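You operate a simulated robot arm through the tools that you are given. There is no shell and no other tool. Be economical: measure what you need, move in short steps, check, and stop when the job is done.

You are at the controls of a simulated robot arm. One attempt, no reset.

## Task
Shut the desk cupboard door. Open the former bench drawer, take the yellow spacer block and put it in the inside of the former bench drawer, then shut the drawer. Press the freezer mute button three times. Put two of the ink bottles from the top of the freezer bench on the cherry table top. Take the grey plough and put it on the berry blank. Open the lab top drawer, put the middle setting block in the inside of the lab top drawer, then shut the drawer. Do these in any order. Set down upright: yellow spacer block, ink bottle, middle setting block.

It is judged by the outcome, as a careful person would: the job done as asked, and still so three seconds after it is handed in. It fails if anything else is knocked over, pushed out of place, dropped, spilled or broken.

## Robot
A 6-joint arm with a two-finger gripper on a trunk, on a base that drives. Base frame: it is fixed to the floor where the robot stands at the start and does not move with it; the origin is under the middle of the robot, x ahead of it, y to its left, z up. Units: cm, rad, N and s.
Its first joint turns from -2.897 to 2.897 rad. Places, roughly: berry blank [-1050, 150, 100]; cherry table top [-820, 400, 90]; desk cupboard door [90, 0, 50]; former bench drawer [50, 320, 80]; freezer mute button [-590, 50, 140]; grey plough [-1000, 375, 100]; ink bottle [-775, 75, 100]; inside of the former bench drawer [50, 320, 70]; inside of the lab top drawer [-1090, 190, 70]; lab top drawer [-1090, 200, 70]; middle setting block [-1125, 400, 100]; yellow spacer block [75, -100, 100]. Payload 3.43 kg.
The tool frame sits at the grasp point between the pads (the TCP): z along the fingers, y along the line on which they close. The tips reach 2 cm beyond it. Largest opening 19 cm; the body of the gripper starts 24.8 cm behind the TCP.
Orientation is that of the tool frame in the base frame, as a unit quaternion [w, x, y, z]. With the fingers straight down and closing along the base's y, the tool's x points along the base's -x, its y along +y and its z along -z.

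## Interface
- The arm moves only by the tool jog_arm. Its argument "plan" is a list that holds one entry, the list of rows, each a list of 7 numbers: the opening in per cent of the stroke, from 0 (shut) to 100 (fully open), then the shift along the tool's x, y, z in units of 50 mm (1.0 is 50 mm), then the turn, a rotation vector about the tool's x, y, z in units of 8 degrees (1.0 is 8 degrees). In form: [[[gripper, x, y, z, ax, ay, az], ...]]. A call has 1 to 20 rows; each row shifts and turns the commanded pose from where the row before left it, along the tool's axes as they then stand. A call with a number of a shift or a turn outside -1 to 1 is refused whole. Rows are played at 5 a second. More than 5 cm and 0.15 rad between two rows, or a gripper value outside its range, and nothing of the call is played. A pose out of reach is approached as far as the arm can. The call stops where the force on the tool passes 40 N (or 10 N more than at its start, if that is more) or the arm is blocked; 0.2 s more then pass. Each finger travels about 4.5 cm/s and halts on what it meets, pressing with about 30 N; the grip force reading is that of the motor and also rises with nothing between the fingers. The clock runs only during rows and for 0.2 s after the last one: add rows that do not move to give the fingers time. The reply holds the time, the measured pose of the TCP, the force on the tool along the base axes, the opening and the grip force, in the units named above and with some noise, with the torque about the TCP (base axes, N m) and any sound that the robot's microphone picked up.
- Cameras (640 x 400 px; columns grow to the right, rows downward): "scene" is now at [2.47, 16.69, 130.17]; the picture's right is [-0.34, -0.94, 0.00], its down [-0.48, 0.18, -0.86] and it looks along [0.81, -0.30, -0.51] (base axes); focal length 269 px, centre (320, 200). "wrist" rides on the gripper at [7, -0.8, -28.8] in the tool frame; the picture's right is [0.12, 0.99, 0.00], its down [-0.96, 0.12, -0.25] and it looks along [-0.25, 0.03, 0.97] (tool axes); focal length 261 px, centre (320, 200). There is no depth. A picture from a camera that has moved, and an enlarged one, comes with that camera's place and axes in the base frame and with its lens.
- capture(camera): a new picture of that camera. It takes no simulated time.
- lift_body(by): slides the trunk up (or, below 0, down) by that many cm; the arm and the scene camera ride with it, the base frame stays. It gives what a move gives, with no picture.
- roll_base(legs): drives the robot by 1 to 6 legs, each [ahead, turn to the left] in cm and rad, along the robot's own axes; the way and the turn of a leg run together, so that a leg with both is an arc; at most 150 cm and 3.142 rad a leg. The arm and the cameras ride along, it lands a little off, and it stops where it bumps. It gives what a move gives.
- aim_head(pan, tilt): turns the head with the scene camera to pan (to the left, within 2.705 rad either way) and tilt (down, from -0.506 to 1.204), counted from straight ahead of the robot. It gives what a move gives.
- enlarge(camera, box): a new picture of the part [left, top, right, bottom] of that camera's present view, enlarged. It takes no simulated time.
- hand_in(): hands the job in; it is judged then, once.

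Go step by step. Nothing tells you exact positions but the pictures and the camera data: compare them with the known pose of the tool, close in by small moves and look again before you grip or let go. The budget is 483 turns and 236 pictures, counting those below and the enlarged ones. Unless the task says otherwise, let go and move clear before handing in, and close with one line.

The tools are called after "Request:" by a JSON object that holds its "name" and its "arguments". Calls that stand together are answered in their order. jog_arm: Moves the arm, as the interface text tells. Its arguments: {"type":"object","properties":{"plan":{"type":"array","items":{"type":"array","items":{"type":"array","items":{"type":"number"}}}}},"required":["plan"]} The other tools are called the same way: lift_body (by) slides the trunk up or down; roll_base (legs) drives the base; aim_head (pan, tilt) turns the head that bears the scene camera; capture (camera) takes a picture; enlarge (camera, box) takes an enlarged picture of a part of a camera's view; hand_in () hands the job in.

At the start:

```text
time_s: 0.0
tool_pos: [71.82, 1.04, 110.77]
tool_rot: [0.0, 0.0, 1.0, 0.0]
wrist_force: [0.0, 0.1, 0.2]
wrist_torque: [-0.02, 0.02, -0.02]
width: 19.0
grip_force: 0.0
trunk travel left (down, up): [-10.0, 14.0]
robot x, y, heading: [0.24, 0.17, 0.003]
head pan, tilt: [-0.351, 0.534]
```

scene: 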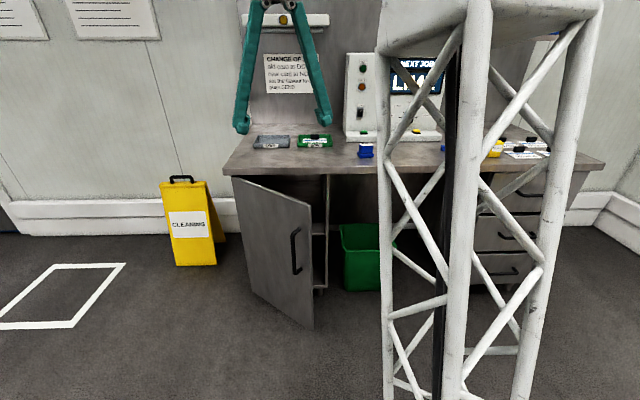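
wrist: 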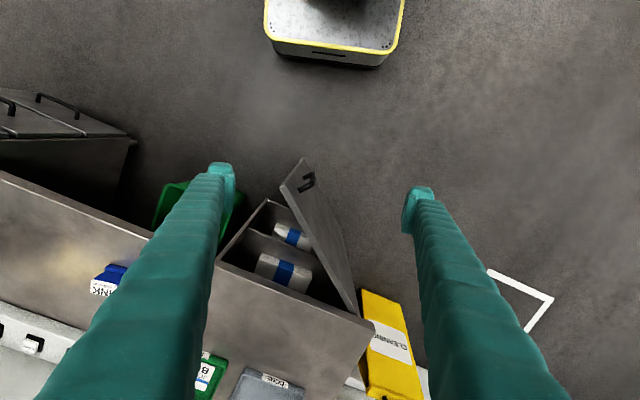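

I see the desk ahead with its cupboard door ajar, hinged on the left. I'll look around before moving.

Request:
{"name": "aim_head", "arguments": {"pan": -0.9, "tilt": 0.45}}

Request:
{"name": "capture", "arguments": {"camera": "scene"}}

Request:
{"name": "aim_head", "arguments": {"pan": 0.0, "tilt": 0.7}}

Request:
{"name": "capture", "arguments": {"camera": "scene"}}

Request:
{"name": "aim_head", "arguments": {"pan": 1.3, "tilt": 0.3}}

Request:
{"name": "capture", "arguments": {"camera": "scene"}}

Request:
{"name": "aim_head", "arguments": {"pan": 2.6, "tilt": 0.2}}

Request:
{"name": "capture", "arguments": {"camera": "scene"}}

```text
time_s: 1.0
tool_pos: [71.87, 1.01, 110.61]
tool_rot: [-0.001, 0.0, 1.0, 0.0]
wrist_force: [-0.4, -0.4, 0.6]
wrist_torque: [0.01, 0.02, -0.03]
width: 18.99
grip_force: 0.1
trunk travel left (down, up): [-10.0, 14.0]
robot x, y, heading: [-0.11, -0.01, -0.003]
head pan, tilt: [-0.901, 0.45]
```

```text
233 pictures are left
camera scene: at [-0.29, 12.6, 130.94], right [-0.78, -0.62, 0.0], down [-0.27, 0.34, -0.9], along [0.56, -0.71, -0.44], focal length 269 px, centre (320, 200)
```

scene: 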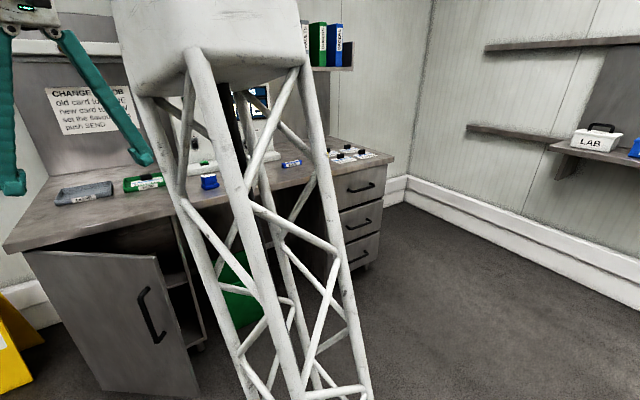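

```text
time_s: 2.2
tool_pos: [71.97, 0.96, 110.75]
tool_rot: [0.0, -0.001, 1.0, 0.0]
wrist_force: [-0.3, 0.9, 0.1]
wrist_torque: [0.0, 0.01, -0.01]
width: 19.0
grip_force: 0.1
trunk travel left (down, up): [-10.0, 14.0]
robot x, y, heading: [-0.14, 0.01, 0.002]
head pan, tilt: [0.0, 0.7]
```

```text
232 pictures are left
camera scene: at [2.49, 19.79, 128.72], right [0.0, -1.0, 0.0], down [-0.64, 0.0, -0.77], along [0.77, 0.0, -0.64], focal length 269 px, centre (320, 200)
```

scene: 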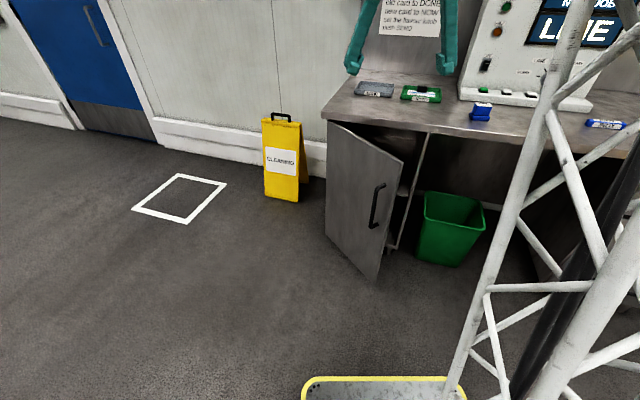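

```text
time_s: 3.6
tool_pos: [71.84, 1.03, 110.79]
tool_rot: [0.0, 0.0, 1.0, 0.0]
wrist_force: [0.1, 0.6, -0.2]
wrist_torque: [0.0, -0.01, -0.02]
width: 18.99
grip_force: 0.0
trunk travel left (down, up): [-10.0, 14.0]
robot x, y, heading: [-0.23, -0.17, -0.005]
head pan, tilt: [1.3, 0.3]
```

```text
231 pictures are left
camera scene: at [-3.5, 28.79, 132.33], right [0.96, -0.27, 0.0], down [-0.08, -0.29, -0.96], along [0.26, 0.92, -0.3], focal length 269 px, centre (320, 200)
```

scene: 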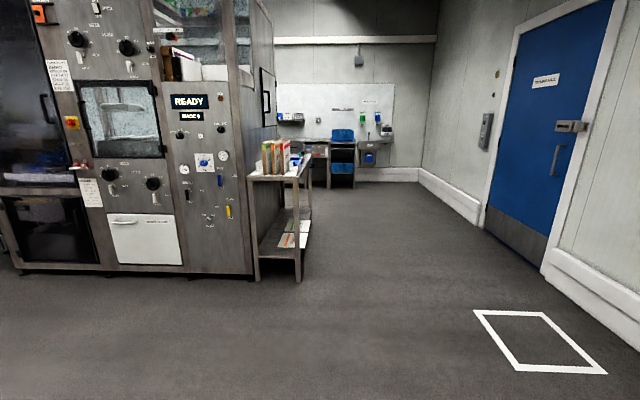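

```text
time_s: 5.1
tool_pos: [71.9, 1.03, 110.78]
tool_rot: [0.0, 0.0, 1.0, -0.001]
wrist_force: [-0.3, -0.2, 0.5]
wrist_torque: [-0.01, 0.0, -0.04]
width: 19.01
grip_force: 0.1
trunk travel left (down, up): [-10.0, 14.0]
robot x, y, heading: [0.1, 0.5, 0.001]
head pan, tilt: [2.601, 0.201]
```

```text
230 pictures are left
camera scene: at [-13.99, 24.6, 133.26], right [0.52, 0.86, 0.0], down [0.17, -0.1, -0.98], along [-0.84, 0.51, -0.2], focal length 269 px, centre (320, 200)
```

scene: 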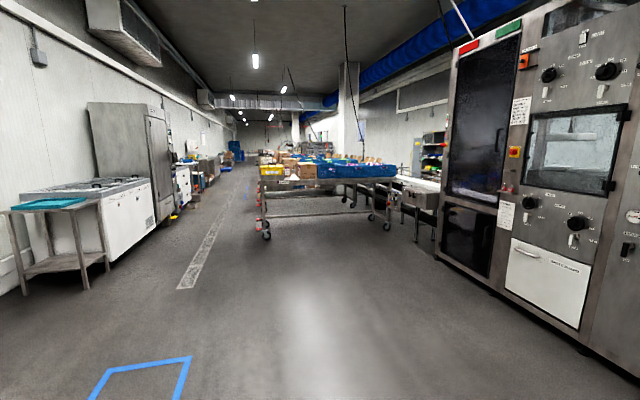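

The desk stands rotated about 26°, and the door's free edge is near (80,-7) with its top at z≈81. I'll tilt the tool to about 45° forward and to the right, with fingers shut, ready to push the door.

Request:
{"name": "jog_arm", "arguments": {"plan": [[[0, 0, 0, 0, 0, 0, 1], [0, 0, 0, 0, 0, 0, 1], [0, 0, 0, 0, 0, 0, 1], [0, 0, 0, 0, 0, 0, 1], [0, 0, 0, 0, 0, 0, 0.8], [0, 0, 0, 0, 0, -1, 0], [0, 0, 0, 0, 0, -1, 0], [0, 0, 0, 0, 0, -1, 0], [0, 0, 0, 0, 0, -1, 0], [0, 0, 0, 0, 0, -1, 0], [0, 0, 0, 0, 0, -1, 0], [0, 0, 0, 0, 0, 0, 0]]]}}

Request:
{"name": "aim_head", "arguments": {"pan": 0.0, "tilt": 0.6}}

Request:
{"name": "capture", "arguments": {"camera": "scene"}}

Request:
{"name": "capture", "arguments": {"camera": "wrist"}}

```text
time_s: 7.7
tool_pos: [71.98, 1.07, 110.68]
tool_rot: [0.385, 0.3, 0.862, -0.134]
wrist_force: [0.5, 0.1, -0.7]
wrist_torque: [0.03, 0.01, -0.03]
width: 0.0
grip_force: 30.2
trunk travel left (down, up): [-10.0, 14.0]
robot x, y, heading: [-0.05, -0.06, 0.001]
head pan, tilt: [2.601, 0.201]
```

```text
time_s: 10.0
tool_pos: [71.97, 1.06, 110.67]
tool_rot: [0.384, 0.3, 0.863, -0.133]
wrist_force: [-0.4, -0.5, 0.3]
wrist_torque: [0.0, -0.03, 0.01]
width: 0.0
grip_force: 30.0
trunk travel left (down, up): [-10.0, 14.0]
robot x, y, heading: [-0.42, 0.28, -0.002]
head pan, tilt: [0.0, 0.6]
```

```text
229 pictures are left
camera scene: at [2.83, 19.8, 129.58], right [0.0, -1.0, 0.0], down [-0.56, 0.0, -0.83], along [0.83, 0.0, -0.56], focal length 269 px, centre (320, 200)
```

scene: 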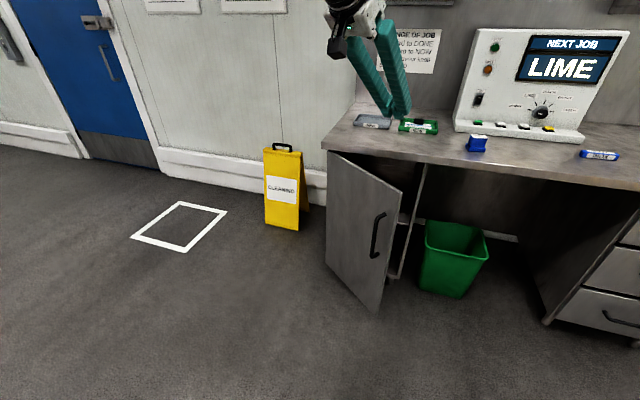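

```text
228 pictures are left
camera wrist: at [50.98, 16.57, 124.81], right [0.55, 0.83, -0.09], down [0.43, -0.19, 0.88], along [0.71, -0.53, -0.47], focal length 261 px, centre (320, 200)
```

wrist: 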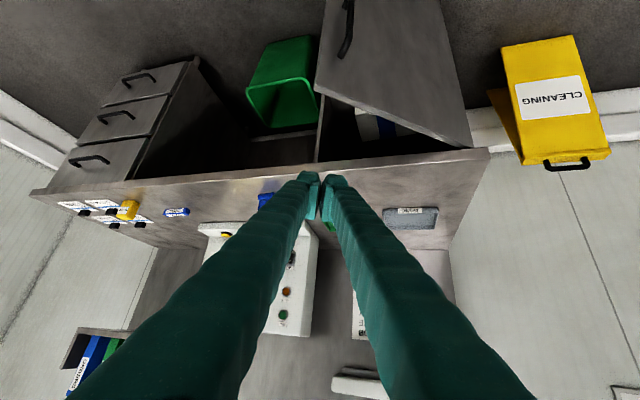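

Request:
{"name": "jog_arm", "arguments": {"plan": [[[0, 0.443, 0.41, -0.494, 0, 0, 0], [0, 0.443, 0.41, -0.494, 0, 0, 0], [0, 0.443, 0.41, -0.494, 0, 0, 0], [0, 0.694, 0, 0.621, 0, 0, 0], [0, 0.694, 0, 0.621, 0, 0, 0], [0, 0.694, 0, 0.621, 0, 0, 0], [0, 0.694, 0, 0.621, 0, 0, 0], [0, 0.694, 0, 0.621, 0, 0, 0], [0, 0.694, 0, 0.621, 0, 0, 0], [0, 0.694, 0, 0.621, 0, 0, 0], [0, 0.694, 0, 0.621, 0, 0, 0], [0, 0.694, 0, 0.621, 0, 0, 0], [0, 0, 0, 0, 0, 0, 0]]]}}

Request:
{"name": "capture", "arguments": {"camera": "scene"}}

Request:
{"name": "capture", "arguments": {"camera": "wrist"}}

```text
time_s: 12.8
tool_pos: [67.59, 11.99, 69.2]
tool_rot: [0.384, 0.301, 0.863, -0.134]
wrist_force: [-0.4, -0.6, 0.7]
wrist_torque: [0.03, 0.0, -0.01]
width: 0.01
grip_force: 30.1
trunk travel left (down, up): [-10.0, 14.0]
robot x, y, heading: [-0.41, -0.1, 0.003]
head pan, tilt: [0.0, 0.6]
```

```text
227 pictures are left
camera scene: at [2.83, 19.81, 129.58], right [0.0, -1.0, 0.0], down [-0.56, 0.0, -0.83], along [0.83, 0.0, -0.56], focal length 269 px, centre (320, 200)
```

scene: 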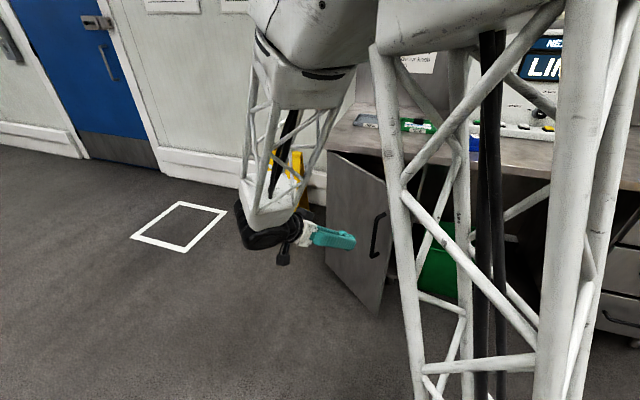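

```text
226 pictures are left
camera wrist: at [46.58, 27.53, 83.34], right [0.55, 0.83, -0.09], down [0.43, -0.2, 0.88], along [0.71, -0.53, -0.47], focal length 261 px, centre (320, 200)
```

wrist: 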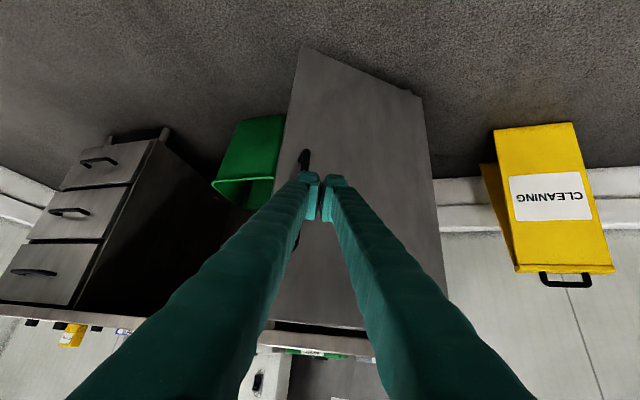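

Request:
{"name": "jog_arm", "arguments": {"plan": [[[0, -0.532, 0.009, 0.594, 0, 0, 0], [0, -0.532, 0.009, 0.594, 0, 0, 0], [0, -0.2, 0.003, 0.223, 0, 0, 0], [0, -0.2, 0.003, 0.223, 0, 0, 0], [0, -0.2, 0.003, 0.223, 0, 0, 0], [0, -0.2, 0.003, 0.223, 0, 0, 0], [0, -0.2, 0.003, 0.223, 0, 0, 0], [0, -0.2, 0.003, 0.223, 0, 0, 0], [0, -0.2, 0.003, 0.223, 0, 0, 0], [0, -0.2, 0.003, 0.223, 0, 0, 0], [0, -0.2, 0.003, 0.223, 0, 0, 0], [0, -0.2, 0.003, 0.223, 0, 0, 0], [0, -0.2, 0.003, 0.223, 0, 0, 0], [0, -0.2, 0.003, 0.223, 0, 0, 0]]]}}

Request:
{"name": "capture", "arguments": {"camera": "wrist"}}

```text
time_s: 15.8
tool_pos: [88.23, -3.8, 68.89]
tool_rot: [0.384, 0.3, 0.863, -0.134]
wrist_force: [-0.7, -0.2, -0.3]
wrist_torque: [0.04, -0.02, -0.01]
width: 0.02
grip_force: 30.3
trunk travel left (down, up): [-10.0, 14.0]
robot x, y, heading: [0.14, -0.36, 0.002]
head pan, tilt: [0.0, 0.6]
```

```text
225 pictures are left
camera wrist: at [67.24, 11.68, 82.94], right [0.55, 0.83, -0.09], down [0.43, -0.19, 0.88], along [0.71, -0.53, -0.47], focal length 261 px, centre (320, 200)
```

wrist: 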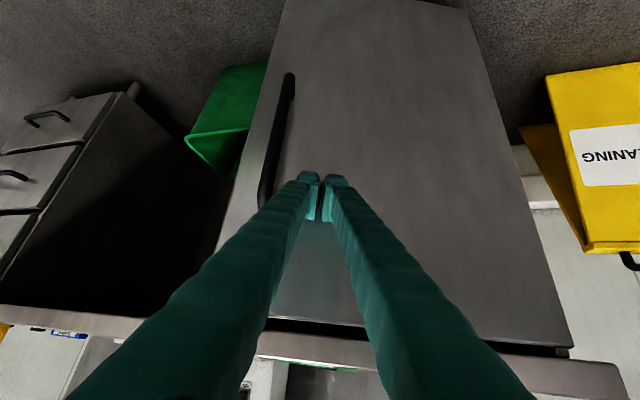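

Request:
{"name": "jog_arm", "arguments": {"plan": [[[0, -0.2, 0.003, 0.223, 0, 0, 0], [0, -0.2, 0.003, 0.223, 0, 0, 0], [0, -0.2, 0.003, 0.223, 0, 0, 0], [0, -0.2, 0.003, 0.223, 0, 0, 0], [0, -0.2, 0.003, 0.223, 0, 0, 0], [0, -0.2, 0.003, 0.223, 0, 0, 0], [0, -0.2, 0.003, 0.223, 0, 0, 0], [0, -0.2, 0.003, 0.223, 0, 0, 0]]]}}

Request:
{"name": "capture", "arguments": {"camera": "wrist"}}

```text
time_s: 17.6
tool_pos: [97.95, -11.41, 68.84]
tool_rot: [0.384, 0.3, 0.863, -0.134]
wrist_force: [-0.7, -0.3, -0.5]
wrist_torque: [0.03, -0.05, -0.01]
width: 0.0
grip_force: 30.3
trunk travel left (down, up): [-10.0, 14.0]
robot x, y, heading: [0.16, 0.06, 0.002]
head pan, tilt: [0.0, 0.6]
```

```text
224 pictures are left
camera wrist: at [76.92, 4.18, 82.86], right [0.55, 0.83, -0.09], down [0.43, -0.19, 0.88], along [0.71, -0.53, -0.47], focal length 261 px, centre (320, 200)
```

wrist: 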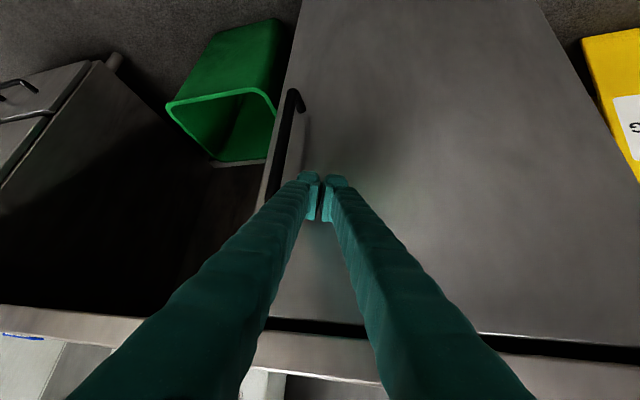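

Request:
{"name": "jog_arm", "arguments": {"plan": [[[0, -0.196, 0.064, 0.218, 0, 0, 0], [0, -0.196, 0.064, 0.218, 0, 0, 0], [0, -0.196, 0.064, 0.218, 0, 0, 0], [0, -0.196, 0.064, 0.218, 0, 0, 0], [0, -0.196, 0.064, 0.218, 0, 0, 0], [0, -0.196, 0.064, 0.218, 0, 0, 0]]]}}

Request:
{"name": "capture", "arguments": {"camera": "wrist"}}

Request:
{"name": "capture", "arguments": {"camera": "scene"}}

```text
time_s: 18.1
tool_pos: [98.56, -11.75, 68.33]
tool_rot: [0.382, 0.3, 0.864, -0.134]
wrist_force: [-14.6, 4.2, 2.3]
wrist_torque: [-0.17, -0.09, 0.06]
width: 0.0
grip_force: 29.9
trunk travel left (down, up): [-10.0, 14.0]
robot x, y, heading: [0.24, -0.08, 0.003]
head pan, tilt: [0.0, 0.6]
stopped in row 2: the force on the tool passed its limit at 67 N (the readings are from after the stop); the commanded pose is now the measured one
```

```text
223 pictures are left
camera wrist: at [77.62, 3.88, 82.56], right [0.55, 0.83, -0.09], down [0.44, -0.2, 0.88], along [0.71, -0.53, -0.47], focal length 261 px, centre (320, 200)
```

wrist: 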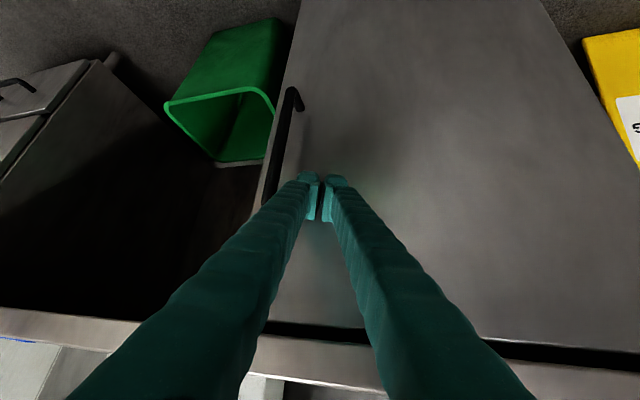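

```text
222 pictures are left
camera scene: at [2.72, 19.82, 129.58], right [0.0, -1.0, 0.0], down [-0.56, 0.0, -0.83], along [0.83, 0.0, -0.56], focal length 269 px, centre (320, 200)
```

scene: 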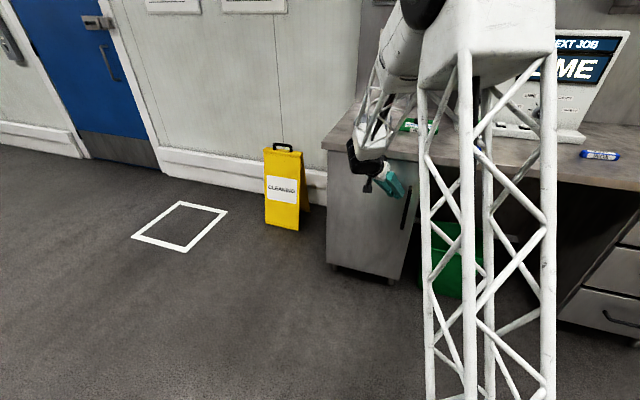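

The door closed against its frame. I'll back off and rise.

Request:
{"name": "jog_arm", "arguments": {"plan": [[[0, 0.532, -0.009, -0.594, 0, 0, 0], [0, 0.532, -0.009, -0.594, 0, 0, 0], [0, 0.532, -0.009, -0.594, 0, 0, 0], [0, 0.532, -0.009, -0.594, 0, 0, 0], [0, 0.532, -0.009, -0.594, 0, 0, 0], [0, 0.532, -0.009, -0.594, 0, 0, 0], [0, 0.532, -0.009, -0.594, 0, 0, 0], [0, 0.532, -0.009, -0.594, 0, 0, 0], [0, -0.694, 0, -0.621, 0, 0, 0], [0, -0.694, 0, -0.621, 0, 0, 0], [0, -0.694, 0, -0.621, 0, 0, 0], [0, -0.694, 0, -0.621, 0, 0, 0], [0, -0.694, 0, -0.621, 0, 0, 0], [0, -0.694, 0, -0.621, 0, 0, 0], [0, -0.694, 0, -0.621, 0, 0, 0], [0, -0.694, 0, -0.621, 0, 0, 0], [0, -0.694, 0, -0.621, 0, 0, 0], [0, -0.694, 0, -0.621, 0, 0, 0]]]}}

Request:
{"name": "aim_head", "arguments": {"pan": -0.6, "tilt": 0.5}}

Request:
{"name": "capture", "arguments": {"camera": "scene"}}

Request:
{"name": "capture", "arguments": {"camera": "wrist"}}

```text
time_s: 21.9
tool_pos: [73.73, 8.12, 115.57]
tool_rot: [0.383, 0.3, 0.863, -0.135]
wrist_force: [0.2, 0.0, 0.6]
wrist_torque: [-0.01, 0.03, -0.01]
width: 0.0
grip_force: 30.1
trunk travel left (down, up): [-10.0, 14.0]
robot x, y, heading: [0.17, -0.35, 0.002]
head pan, tilt: [0.0, 0.6]
```

```text
time_s: 22.9
tool_pos: [73.71, 8.09, 115.5]
tool_rot: [0.383, 0.3, 0.863, -0.134]
wrist_force: [0.5, -0.1, 0.0]
wrist_torque: [0.03, -0.02, 0.02]
width: 0.01
grip_force: 30.3
trunk travel left (down, up): [-10.0, 14.0]
robot x, y, heading: [0.04, 0.12, -0.002]
head pan, tilt: [-0.6, 0.499]
```

```text
221 pictures are left
camera scene: at [1.47, 14.67, 130.49], right [-0.56, -0.83, 0.0], down [-0.4, 0.27, -0.88], along [0.73, -0.49, -0.48], focal length 269 px, centre (320, 200)
```

scene: 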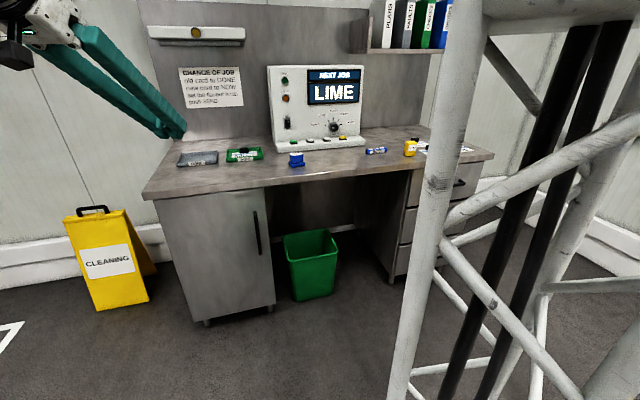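

```text
220 pictures are left
camera wrist: at [52.78, 23.63, 129.58], right [0.55, 0.83, -0.09], down [0.43, -0.2, 0.88], along [0.71, -0.53, -0.47], focal length 261 px, centre (320, 200)
```

wrist: 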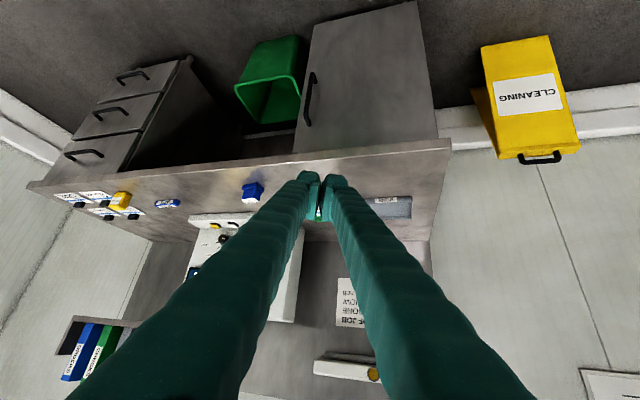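

Request:
{"name": "enlarge", "arguments": {"camera": "scene", "box": [340, 110, 500, 210]}}

Request:
{"name": "enlarge", "arguments": {"camera": "wrist", "box": [30, 160, 190, 260]}}

```text
4.00 times, centred on (420, 160) of scene
camera zoom: at [1.47, 14.67, 130.49], right [-0.56, -0.83, 0.0], down [-0.4, 0.27, -0.88], along [0.73, -0.49, -0.48], focal length 1077 px, centre (-80, 360)
```

zoom: 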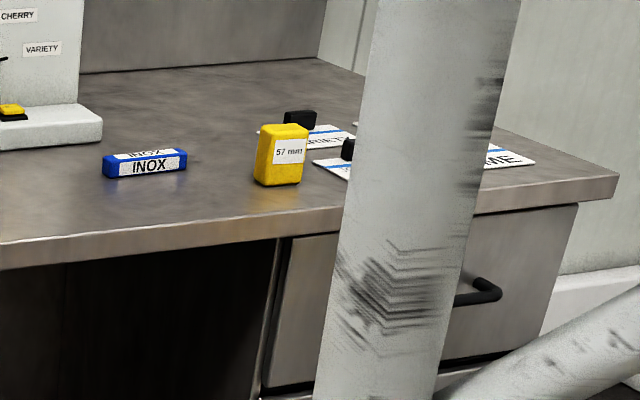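

```text
4.00 times, centred on (110, 210) of wrist
camera zoom: at [52.78, 23.63, 129.58], right [0.55, 0.83, -0.09], down [0.43, -0.2, 0.88], along [0.71, -0.53, -0.47], focal length 1043 px, centre (1160, 160)
```

zoom: 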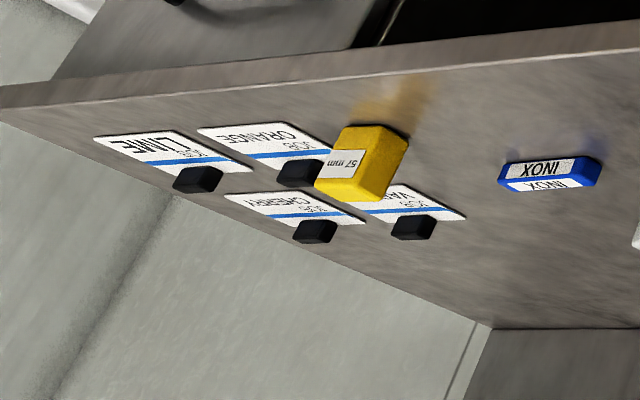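

The yellow 57 mm block stands near (82,-93) on a desk top at z≈86. I'll put the tool straight down, tuck it in and drive toward the block.

Request:
{"name": "jog_arm", "arguments": {"plan": [[[0, 0, 0, 0, 0, 1, 0], [0, 0, 0, 0, 0, 1, 0], [0, 0, 0, 0, 0, 1, 0], [0, 0, 0, 0, 0, 1, 0], [0, 0, 0, 0, 0, 1, 0], [0, 0, 0, 0, 0, 1, 0], [0, 0, 0, 0, 0, 0, -1], [0, 0, 0, 0, 0, 0, -1], [0, 0, 0, 0, 0, 0, -1], [0, 0, 0, 0, 0, 0, -1], [0, 0, 0, 0, 0, 0, -0.8], [0, 1, 0, 0, 0, 0, 0], [0, 1, 0, 0, 0, 0, 0], [0, 1, 0, 0, 0, 0, 0], [0, 1, 0, 0, 0, 0, 0], [0, 1, 0, 0, 0, 0, 0], [0, 0, 0, 0, 0, 0, 0]]]}}

Request:
{"name": "roll_base", "arguments": {"legs": [[0, -1.333], [61.7, 0], [0, 0.878]]}}

Request:
{"name": "aim_head", "arguments": {"pan": 0.0, "tilt": 0.6}}

Request:
{"name": "capture", "arguments": {"camera": "scene"}}

Request:
{"name": "capture", "arguments": {"camera": "wrist"}}

```text
time_s: 26.5
tool_pos: [48.45, 7.7, 115.38]
tool_rot: [-0.002, 0.001, 1.0, 0.001]
wrist_force: [-0.5, -0.1, 0.8]
wrist_torque: [0.0, -0.05, 0.02]
width: 0.01
grip_force: 30.0
trunk travel left (down, up): [-10.0, 14.0]
robot x, y, heading: [-0.12, -0.22, 0.003]
head pan, tilt: [-0.6, 0.499]
```

```text
time_s: 35.8
tool_pos: [65.49, -70.88, 115.28]
tool_rot: [-0.002, 0.187, 0.982, 0.0]
wrist_force: [0.3, -0.1, 0.6]
wrist_torque: [0.02, -0.03, 0.0]
width: 0.0
grip_force: 30.3
trunk travel left (down, up): [-10.0, 14.0]
robot x, y, heading: [17.57, -60.13, -0.379]
head pan, tilt: [-0.6, 0.499]
```

```text
time_s: 36.8
tool_pos: [65.43, -70.89, 115.21]
tool_rot: [-0.002, 0.186, 0.982, 0.001]
wrist_force: [-0.5, -0.4, -0.9]
wrist_torque: [0.0, 0.03, -0.04]
width: 0.0
grip_force: 30.2
trunk travel left (down, up): [-10.0, 14.0]
robot x, y, heading: [17.29, -60.06, -0.377]
head pan, tilt: [0.0, 0.6]
```

```text
217 pictures are left
camera scene: at [27.33, -42.7, 129.58], right [-0.37, -0.93, 0.0], down [-0.53, 0.21, -0.83], along [0.77, -0.3, -0.56], focal length 269 px, centre (320, 200)
```

scene: 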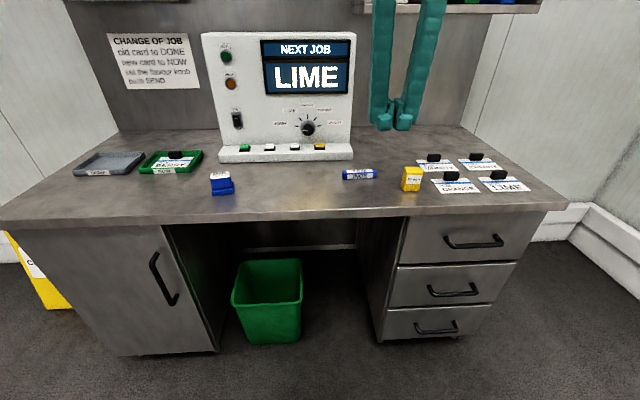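

```text
216 pictures are left
camera wrist: at [58.63, -69.08, 144.14], right [0.25, 0.97, 0.0], down [0.94, -0.25, 0.24], along [0.24, -0.06, -0.97], focal length 261 px, centre (320, 200)
```

wrist: 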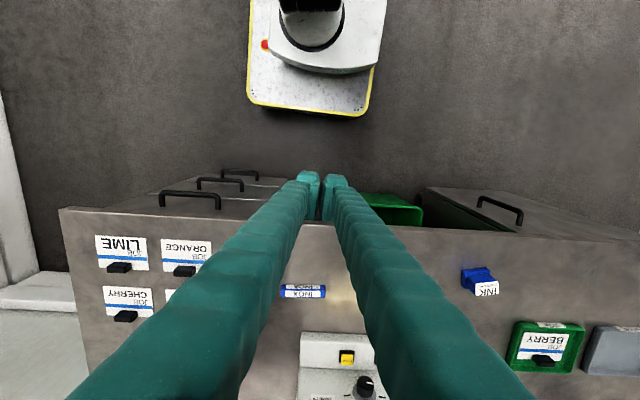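

Request:
{"name": "jog_arm", "arguments": {"plan": [[[55, -0.8, -0.515, 0, 0, 0, 0], [55, -0.8, -0.515, 0, 0, 0, 0], [55, -0.8, -0.515, 0, 0, 0, 0], [55, -0.8, -0.515, 0, 0, 0, 0], [55, -0.8, -0.515, 0, 0, 0, 0], [55, -0.8, -0.515, 0, 0, 0, 0], [55, 0, 0, 0.9, 0, 0, 0], [55, 0, 0, 0.9, 0, 0, 0], [55, 0, 0, 0, 0, 0, 0]]]}}

Request:
{"name": "capture", "arguments": {"camera": "wrist"}}

Request:
{"name": "capture", "arguments": {"camera": "scene"}}

```text
time_s: 38.8
tool_pos: [82.35, -94.33, 106.04]
tool_rot: [-0.001, 0.187, 0.982, 0.0]
wrist_force: [-0.2, 0.6, 0.2]
wrist_torque: [0.02, 0.01, 0.04]
width: 10.45
grip_force: 0.1
trunk travel left (down, up): [-10.0, 14.0]
robot x, y, heading: [17.41, -60.22, -0.381]
head pan, tilt: [0.0, 0.6]
```

```text
215 pictures are left
camera wrist: at [75.48, -92.56, 134.92], right [0.25, 0.97, 0.0], down [0.94, -0.25, 0.24], along [0.24, -0.06, -0.97], focal length 261 px, centre (320, 200)
```

wrist: 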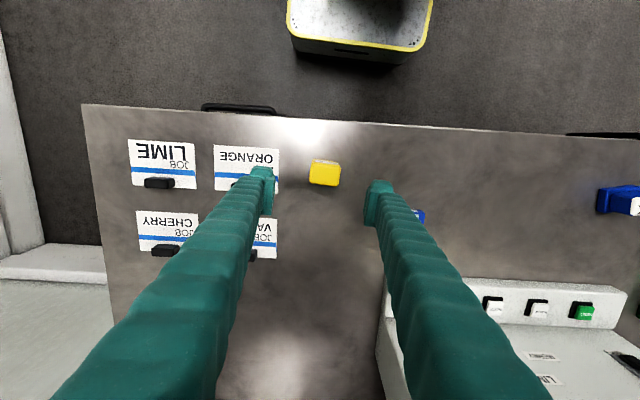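

```text
214 pictures are left
camera scene: at [27.35, -42.7, 129.58], right [-0.37, -0.93, 0.0], down [-0.53, 0.21, -0.83], along [0.77, -0.3, -0.56], focal length 269 px, centre (320, 200)
```

scene: 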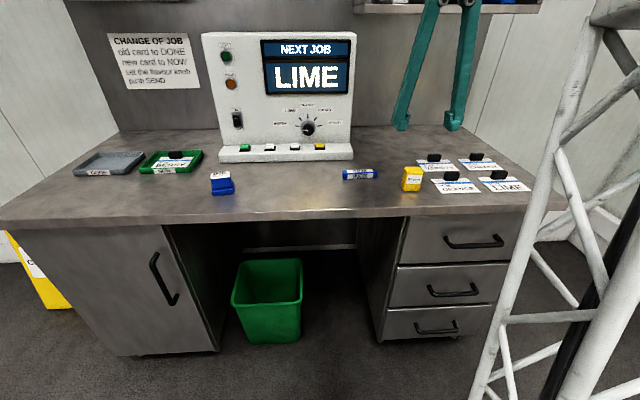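

Request:
{"name": "enlarge", "arguments": {"camera": "wrist", "box": [240, 130, 400, 230]}}

```text
4.00 times, centred on (320, 180) of wrist
camera zoom: at [75.48, -92.56, 134.92], right [0.25, 0.97, 0.0], down [0.94, -0.25, 0.24], along [0.24, -0.06, -0.97], focal length 1043 px, centre (320, 280)
```

zoom: 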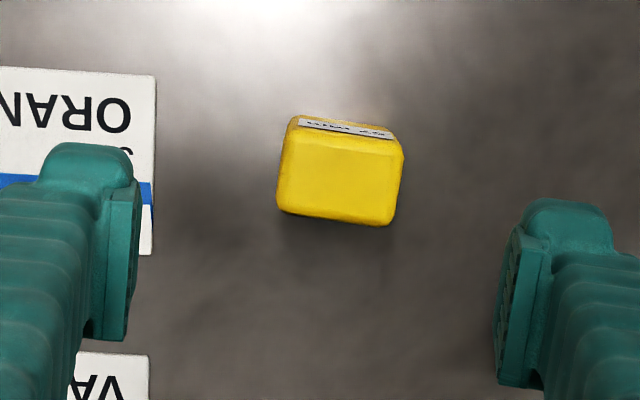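

Request:
{"name": "jog_arm", "arguments": {"plan": [[[55, 0.07, 0.16, 0.8, 0, 0, 0], [55, 0, 0, 0.8, 0, 0, 0], [55, 0, 0, 0.8, 0, 0, 0], [55, 0, 0, 0.4, 0, 0, 0], [55, 0, 0, 0.3, 0, 0, 0], [55, 0, 0, 0.2, 0, 0, 0], [55, 0, 0, 0, 0, 0, 0]]]}}

Request:
{"name": "capture", "arguments": {"camera": "wrist"}}

Request:
{"name": "enlarge", "arguments": {"camera": "scene", "box": [340, 120, 500, 220]}}

```text
time_s: 40.4
tool_pos: [81.91, -93.19, 89.94]
tool_rot: [-0.002, 0.187, 0.982, 0.0]
wrist_force: [0.4, 0.2, -0.1]
wrist_torque: [0.02, 0.01, -0.03]
width: 10.43
grip_force: 0.1
trunk travel left (down, up): [-10.0, 14.0]
robot x, y, heading: [17.41, -59.97, -0.375]
head pan, tilt: [0.0, 0.6]
```

```text
212 pictures are left
camera wrist: at [75.07, -91.55, 118.73], right [0.25, 0.97, 0.0], down [0.94, -0.25, 0.24], along [0.24, -0.06, -0.97], focal length 261 px, centre (320, 200)
```

wrist: 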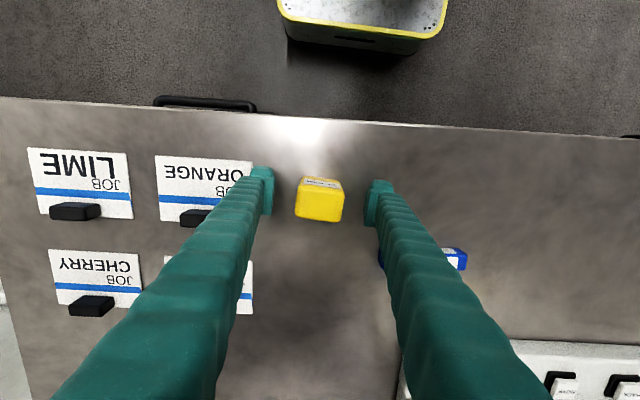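

```text
4.00 times, centred on (420, 170) of scene
camera zoom: at [27.34, -42.7, 129.58], right [-0.37, -0.93, 0.0], down [-0.53, 0.21, -0.83], along [0.77, -0.3, -0.56], focal length 1077 px, centre (-80, 320)
```

zoom: 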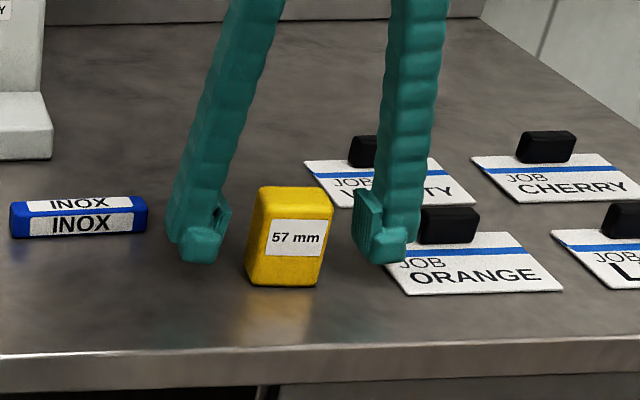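

Request:
{"name": "jog_arm", "arguments": {"plan": [[[55, 0, 0, 0.12, 0, 0, 0], [0, 0, 0, 0, 0, 0, 0], [0, 0, 0, 0, 0, 0, 0], [0, 0, 0, 0, 0, 0, 0], [0, 0, 0, 0, 0, 0, 0], [0, 0, 0, 0, 0, 0, 0], [0, 0, 0, 0, 0, 0, 0]]]}}

Request:
{"name": "enlarge", "arguments": {"camera": "scene", "box": [340, 120, 500, 220]}}

```text
time_s: 42.0
tool_pos: [81.86, -93.18, 89.19]
tool_rot: [-0.001, 0.186, 0.983, 0.0]
wrist_force: [-0.5, 0.9, 0.1]
wrist_torque: [-0.07, 0.01, -0.05]
width: 4.88
grip_force: 30.0
trunk travel left (down, up): [-10.0, 14.0]
robot x, y, heading: [17.74, -60.25, -0.375]
head pan, tilt: [0.0, 0.6]
```

```text
4.00 times, centred on (420, 170) of scene
camera zoom: at [27.34, -42.7, 129.58], right [-0.37, -0.93, 0.0], down [-0.53, 0.21, -0.83], along [0.77, -0.3, -0.56], focal length 1077 px, centre (-80, 320)
```

zoom: 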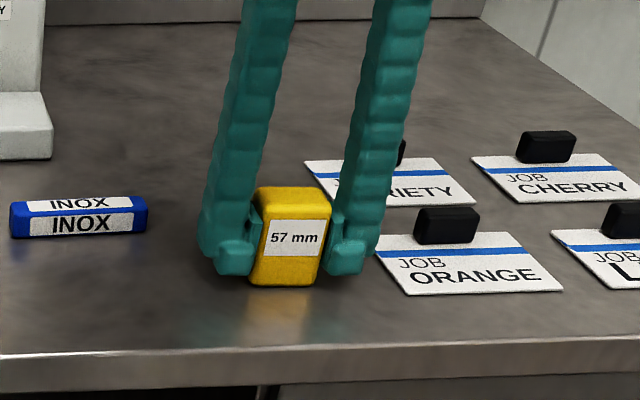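

Block gripped (4.9 cm). I'll lift it and tuck in.

Request:
{"name": "jog_arm", "arguments": {"plan": [[[0, 0, 0, -0.4, 0, 0, 0], [0, 0, 0, -0.9, 0, 0, 0], [0, 0, 0, -0.9, 0, 0, 0], [0, 0, 0, -0.9, 0, 0, 0], [0, 0, 0, -0.9, 0, 0, 0], [0, 0, 0, -0.9, 0, 0, 0], [0, 1, 0, 0, 0, 0, 0], [0, 1, 0, 0, 0, 0, 0], [0, 1, 0, 0, 0, 0, 0], [0, 1, 0, 0, 0, 0, 0], [0, 1, 0, 0, 0, 0, 0], [0, 0, 0.5, 0, 0, 0, 0], [0, 0, 0.9, 0, 0, 0, 0], [0, 0, 0.9, 0, 0, 0, 0]]]}}

Request:
{"name": "aim_head", "arguments": {"pan": 2.2, "tilt": 0.2}}

Request:
{"name": "capture", "arguments": {"camera": "scene"}}

Request:
{"name": "capture", "arguments": {"camera": "wrist"}}

```text
time_s: 45.0
tool_pos: [62.92, -73.32, 113.74]
tool_rot: [-0.002, 0.186, 0.982, 0.001]
wrist_force: [0.6, 0.2, -1.1]
wrist_torque: [0.08, -0.04, -0.03]
width: 4.9
grip_force: 30.4
trunk travel left (down, up): [-10.0, 14.0]
robot x, y, heading: [17.27, -60.07, -0.375]
head pan, tilt: [0.0, 0.6]
```

```text
time_s: 47.0
tool_pos: [62.94, -73.48, 113.69]
tool_rot: [-0.002, 0.186, 0.983, 0.0]
wrist_force: [-0.1, 0.6, -1.0]
wrist_torque: [-0.01, -0.02, 0.02]
width: 4.9
grip_force: 30.4
trunk travel left (down, up): [-10.0, 14.0]
robot x, y, heading: [17.59, -60.49, -0.378]
head pan, tilt: [2.201, 0.201]
```

```text
209 pictures are left
camera scene: at [16.77, -30.43, 133.26], right [0.97, 0.25, 0.0], down [0.05, -0.19, -0.98], along [-0.25, 0.95, -0.2], focal length 269 px, centre (320, 200)
```

scene: 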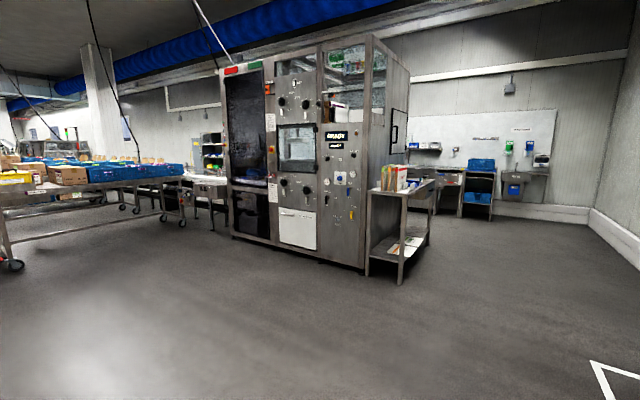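

```text
208 pictures are left
camera wrist: at [56.13, -71.66, 142.52], right [0.25, 0.97, 0.0], down [0.94, -0.25, 0.24], along [0.24, -0.06, -0.97], focal length 261 px, centre (320, 200)
```

wrist: 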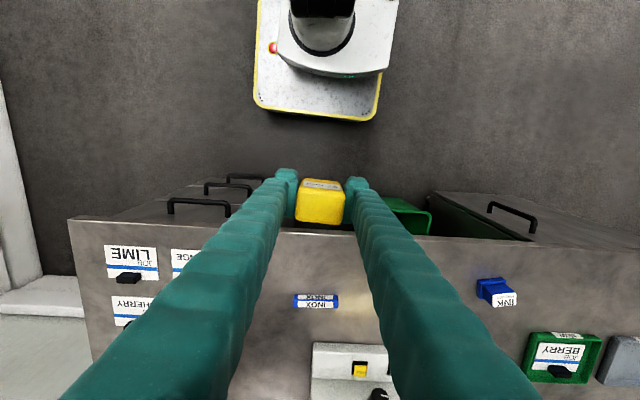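

Request:
{"name": "roll_base", "arguments": {"legs": [[0, 1.575], [134, 0], [134, 0]]}}

Request:
{"name": "aim_head", "arguments": {"pan": 0.7, "tilt": 0.4}}

Request:
{"name": "capture", "arguments": {"camera": "scene"}}

```text
time_s: 64.2
tool_pos: [120.9, 239.43, 113.69]
tool_rot: [-0.001, -0.574, 0.819, -0.001]
wrist_force: [-0.6, -0.5, -1.3]
wrist_torque: [0.01, -0.01, 0.03]
width: 4.88
grip_force: 30.0
trunk travel left (down, up): [-10.0, 14.0]
robot x, y, heading: [108.61, 193.72, 1.224]
head pan, tilt: [2.201, 0.201]
```

```text
time_s: 65.8
tool_pos: [120.79, 239.38, 113.68]
tool_rot: [-0.001, -0.574, 0.819, -0.001]
wrist_force: [-0.3, -0.7, -1.3]
wrist_torque: [-0.02, 0.02, 0.01]
width: 4.87
grip_force: 30.1
trunk travel left (down, up): [-10.0, 14.0]
robot x, y, heading: [108.58, 193.55, 1.223]
head pan, tilt: [0.7, 0.4]
```

```text
207 pictures are left
camera scene: at [84.84, 203.28, 131.4], right [0.94, 0.35, 0.0], down [0.13, -0.37, -0.92], along [-0.32, 0.86, -0.39], focal length 269 px, centre (320, 200)
```

scene: 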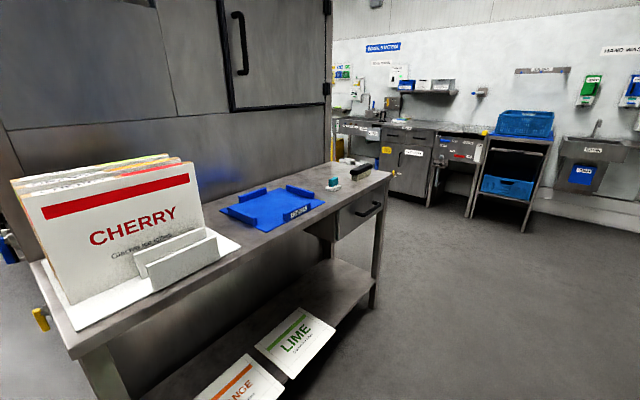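

Request:
{"name": "roll_base", "arguments": {"legs": [[0, 0.017], [96, 0], [0, 1.572]]}}

Request:
{"name": "aim_head", "arguments": {"pan": 0.0, "tilt": 0.6}}

Request:
{"name": "capture", "arguments": {"camera": "scene"}}

Request:
{"name": "capture", "arguments": {"camera": "wrist"}}

```text
time_s: 75.2
tool_pos: [95.05, 299.13, 113.72]
tool_rot: [0.0, 0.984, -0.18, 0.002]
wrist_force: [-0.3, 0.3, -1.6]
wrist_torque: [0.01, 0.03, -0.02]
width: 4.92
grip_force: 30.3
trunk travel left (down, up): [-10.0, 14.0]
robot x, y, heading: [140.96, 286.46, 2.78]
head pan, tilt: [0.7, 0.4]
```

```text
time_s: 76.3
tool_pos: [95.08, 299.02, 113.66]
tool_rot: [0.001, 0.984, -0.18, 0.002]
wrist_force: [-0.8, 0.6, -2.9]
wrist_torque: [-0.02, 0.02, 0.02]
width: 4.89
grip_force: 30.3
trunk travel left (down, up): [-10.0, 14.0]
robot x, y, heading: [141.03, 285.95, 2.785]
head pan, tilt: [0.0, 0.6]
```

```text
206 pictures are left
camera scene: at [131.08, 268.74, 129.58], right [0.35, 0.94, 0.0], down [0.53, -0.2, -0.83], along [-0.77, 0.29, -0.56], focal length 269 px, centre (320, 200)
```

scene: 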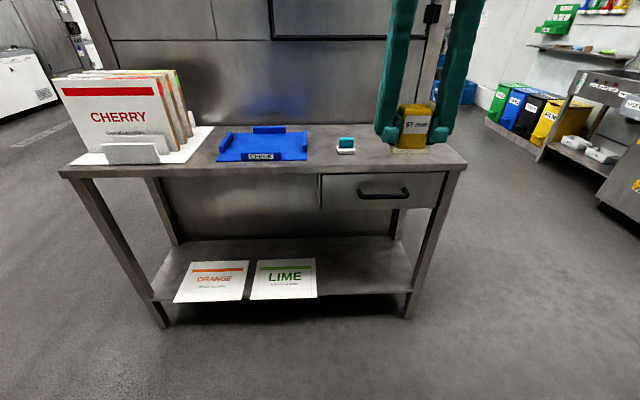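

```text
205 pictures are left
camera wrist: at [101.91, 297.43, 142.52], right [-0.24, -0.97, 0.0], down [-0.94, 0.23, 0.24], along [-0.24, 0.06, -0.97], focal length 261 px, centre (320, 200)
```

wrist: 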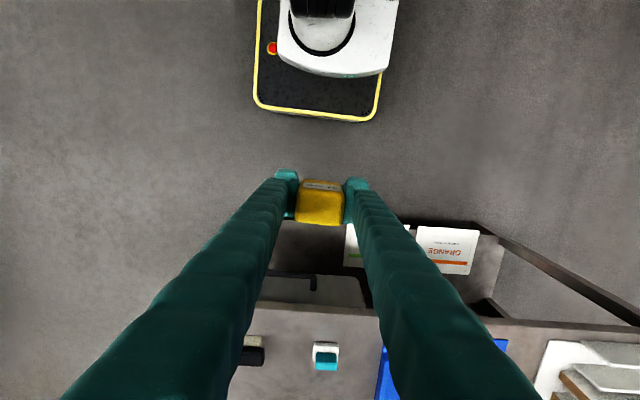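

Request:
{"name": "jog_arm", "arguments": {"plan": [[[0, -0.87, 0.369, 0, 0, 0, 0], [0, -0.87, 0.369, 0, 0, 0, 0], [0, -0.87, 0.369, 0, 0, 0, 0], [0, -0.87, 0.369, 0, 0, 0, 0], [0, -0.87, 0.369, 0, 0, 0, 0], [0, -0.87, 0.369, 0, 0, 0, 0], [0, -0.87, 0.369, 0, 0, 0, 0], [0, -0.87, 0.369, 0, 0, 0, 0], [0, 0, 0, 0.9, 0, 0, 0], [0, 0, 0, 0.9, 0, 0, 0], [0, 0, 0, 0.9, 0, 0, 0], [0, 0, 0, 0.6, 0, 0, 0], [0, 0, 0, 0, 0, 0, 0]]]}}

Request:
{"name": "capture", "arguments": {"camera": "scene"}}

Request:
{"name": "capture", "arguments": {"camera": "wrist"}}

```text
time_s: 79.1
tool_pos: [57.08, 297.32, 97.05]
tool_rot: [0.0, 0.984, -0.18, 0.002]
wrist_force: [1.0, -0.4, -1.4]
wrist_torque: [0.01, 0.0, -0.03]
width: 4.87
grip_force: 30.1
trunk travel left (down, up): [-10.0, 14.0]
robot x, y, heading: [140.69, 286.09, 2.777]
head pan, tilt: [0.0, 0.6]
```

```text
204 pictures are left
camera scene: at [131.07, 268.75, 129.58], right [0.35, 0.94, 0.0], down [0.53, -0.2, -0.82], along [-0.77, 0.29, -0.57], focal length 269 px, centre (320, 200)
```

scene: 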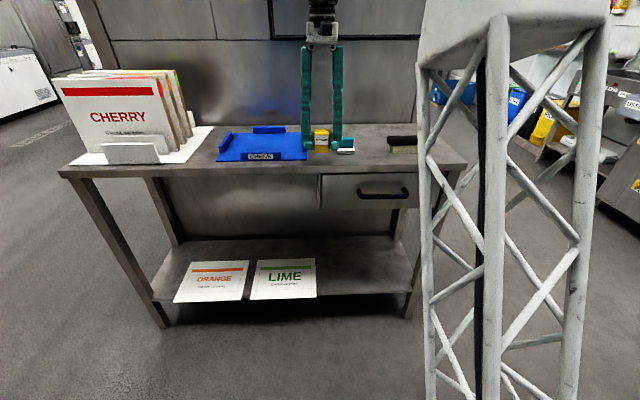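

```text
203 pictures are left
camera wrist: at [63.88, 295.69, 125.84], right [-0.24, -0.97, 0.0], down [-0.94, 0.23, 0.24], along [-0.24, 0.06, -0.97], focal length 261 px, centre (320, 200)
```

wrist: 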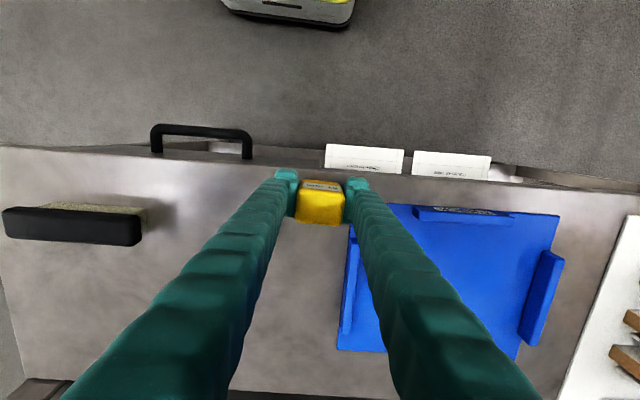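

Request:
{"name": "jog_arm", "arguments": {"plan": [[[0, 0, -0.4, 0, 0, 0, 0], [0, 0, 0, 0.5, 0, 0, 0], [0, 0, 0, 0.2, 0, 0, 0], [0, 0, 0, 0, 0, 0, 0]]]}}

Request:
{"name": "enlarge", "arguments": {"camera": "scene", "box": [280, 110, 380, 172]}}

```text
time_s: 80.1
tool_pos: [57.9, 299.18, 93.51]
tool_rot: [0.0, 0.984, -0.18, 0.002]
wrist_force: [0.9, -0.8, -1.5]
wrist_torque: [-0.03, -0.01, -0.02]
width: 4.88
grip_force: 30.0
trunk travel left (down, up): [-10.0, 14.0]
robot x, y, heading: [140.78, 286.04, 2.785]
head pan, tilt: [0.0, 0.6]
```

```text
6.40 times, centred on (330, 141) of scene
camera zoom: at [131.08, 268.75, 129.58], right [0.35, 0.94, 0.0], down [0.53, -0.2, -0.83], along [-0.77, 0.29, -0.57], focal length 1723 px, centre (256, 578)
```

zoom: 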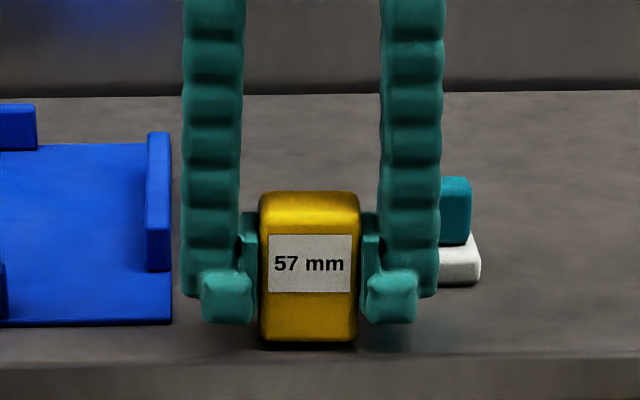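

Request:
{"name": "jog_arm", "arguments": {"plan": [[[0, 0, 0, 0.06, 0, 0, 0], [0, 0, 0, 0.06, 0, 0, 0], [0, 0, 0, 0.06, 0, 0, 0], [0, 0, 0, 0, 0, 0, 0]]]}}

Request:
{"name": "enlarge", "arguments": {"camera": "scene", "box": [280, 110, 380, 172]}}

```text
time_s: 81.1
tool_pos: [58.02, 299.3, 92.71]
tool_rot: [0.001, 0.984, -0.18, 0.001]
wrist_force: [-6.1, -1.7, 23.7]
wrist_torque: [0.01, 0.06, 0.02]
width: 4.92
grip_force: 29.7
trunk travel left (down, up): [-10.0, 14.0]
robot x, y, heading: [140.89, 285.9, 2.783]
head pan, tilt: [0.0, 0.6]
```

```text
6.40 times, centred on (330, 141) of scene
camera zoom: at [131.13, 268.73, 129.6], right [0.35, 0.94, 0.0], down [0.53, -0.2, -0.83], along [-0.77, 0.29, -0.56], focal length 1723 px, centre (256, 578)
```

zoom: 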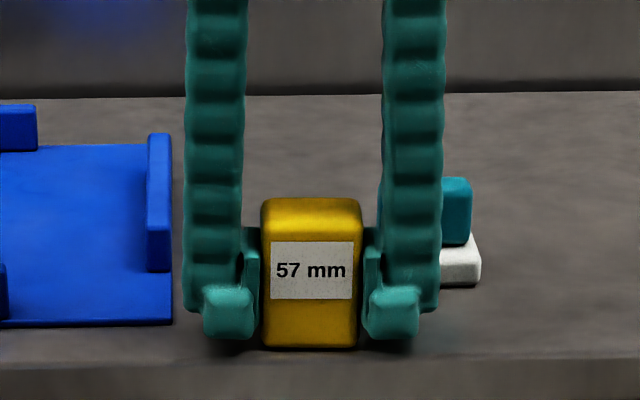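

Request:
{"name": "jog_arm", "arguments": {"plan": [[[26, 0, 0, -0.02, 0, 0, 0], [35, 0, 0, 0, 0, 0, 0], [35, 0, 0, 0, 0, 0, 0], [35, 0, 0, 0, 0, 0, 0]]]}}

Request:
{"name": "enlarge", "arguments": {"camera": "scene", "box": [280, 110, 380, 172]}}

```text
time_s: 82.1
tool_pos: [58.09, 299.47, 92.76]
tool_rot: [0.0, 0.984, -0.18, 0.001]
wrist_force: [0.3, 1.2, 1.1]
wrist_torque: [-0.01, 0.0, 0.04]
width: 6.64
grip_force: 0.0
trunk travel left (down, up): [-10.0, 14.0]
robot x, y, heading: [140.59, 286.45, 2.788]
head pan, tilt: [0.0, 0.6]
```

```text
6.40 times, centred on (330, 141) of scene
camera zoom: at [131.08, 268.74, 129.58], right [0.35, 0.94, 0.0], down [0.53, -0.2, -0.83], along [-0.77, 0.29, -0.56], focal length 1723 px, centre (256, 578)
```

zoom: 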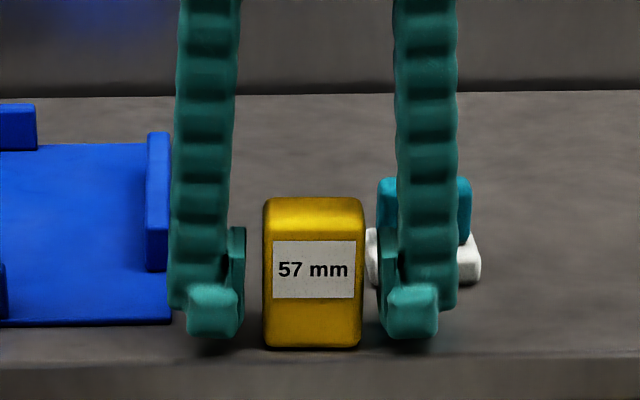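

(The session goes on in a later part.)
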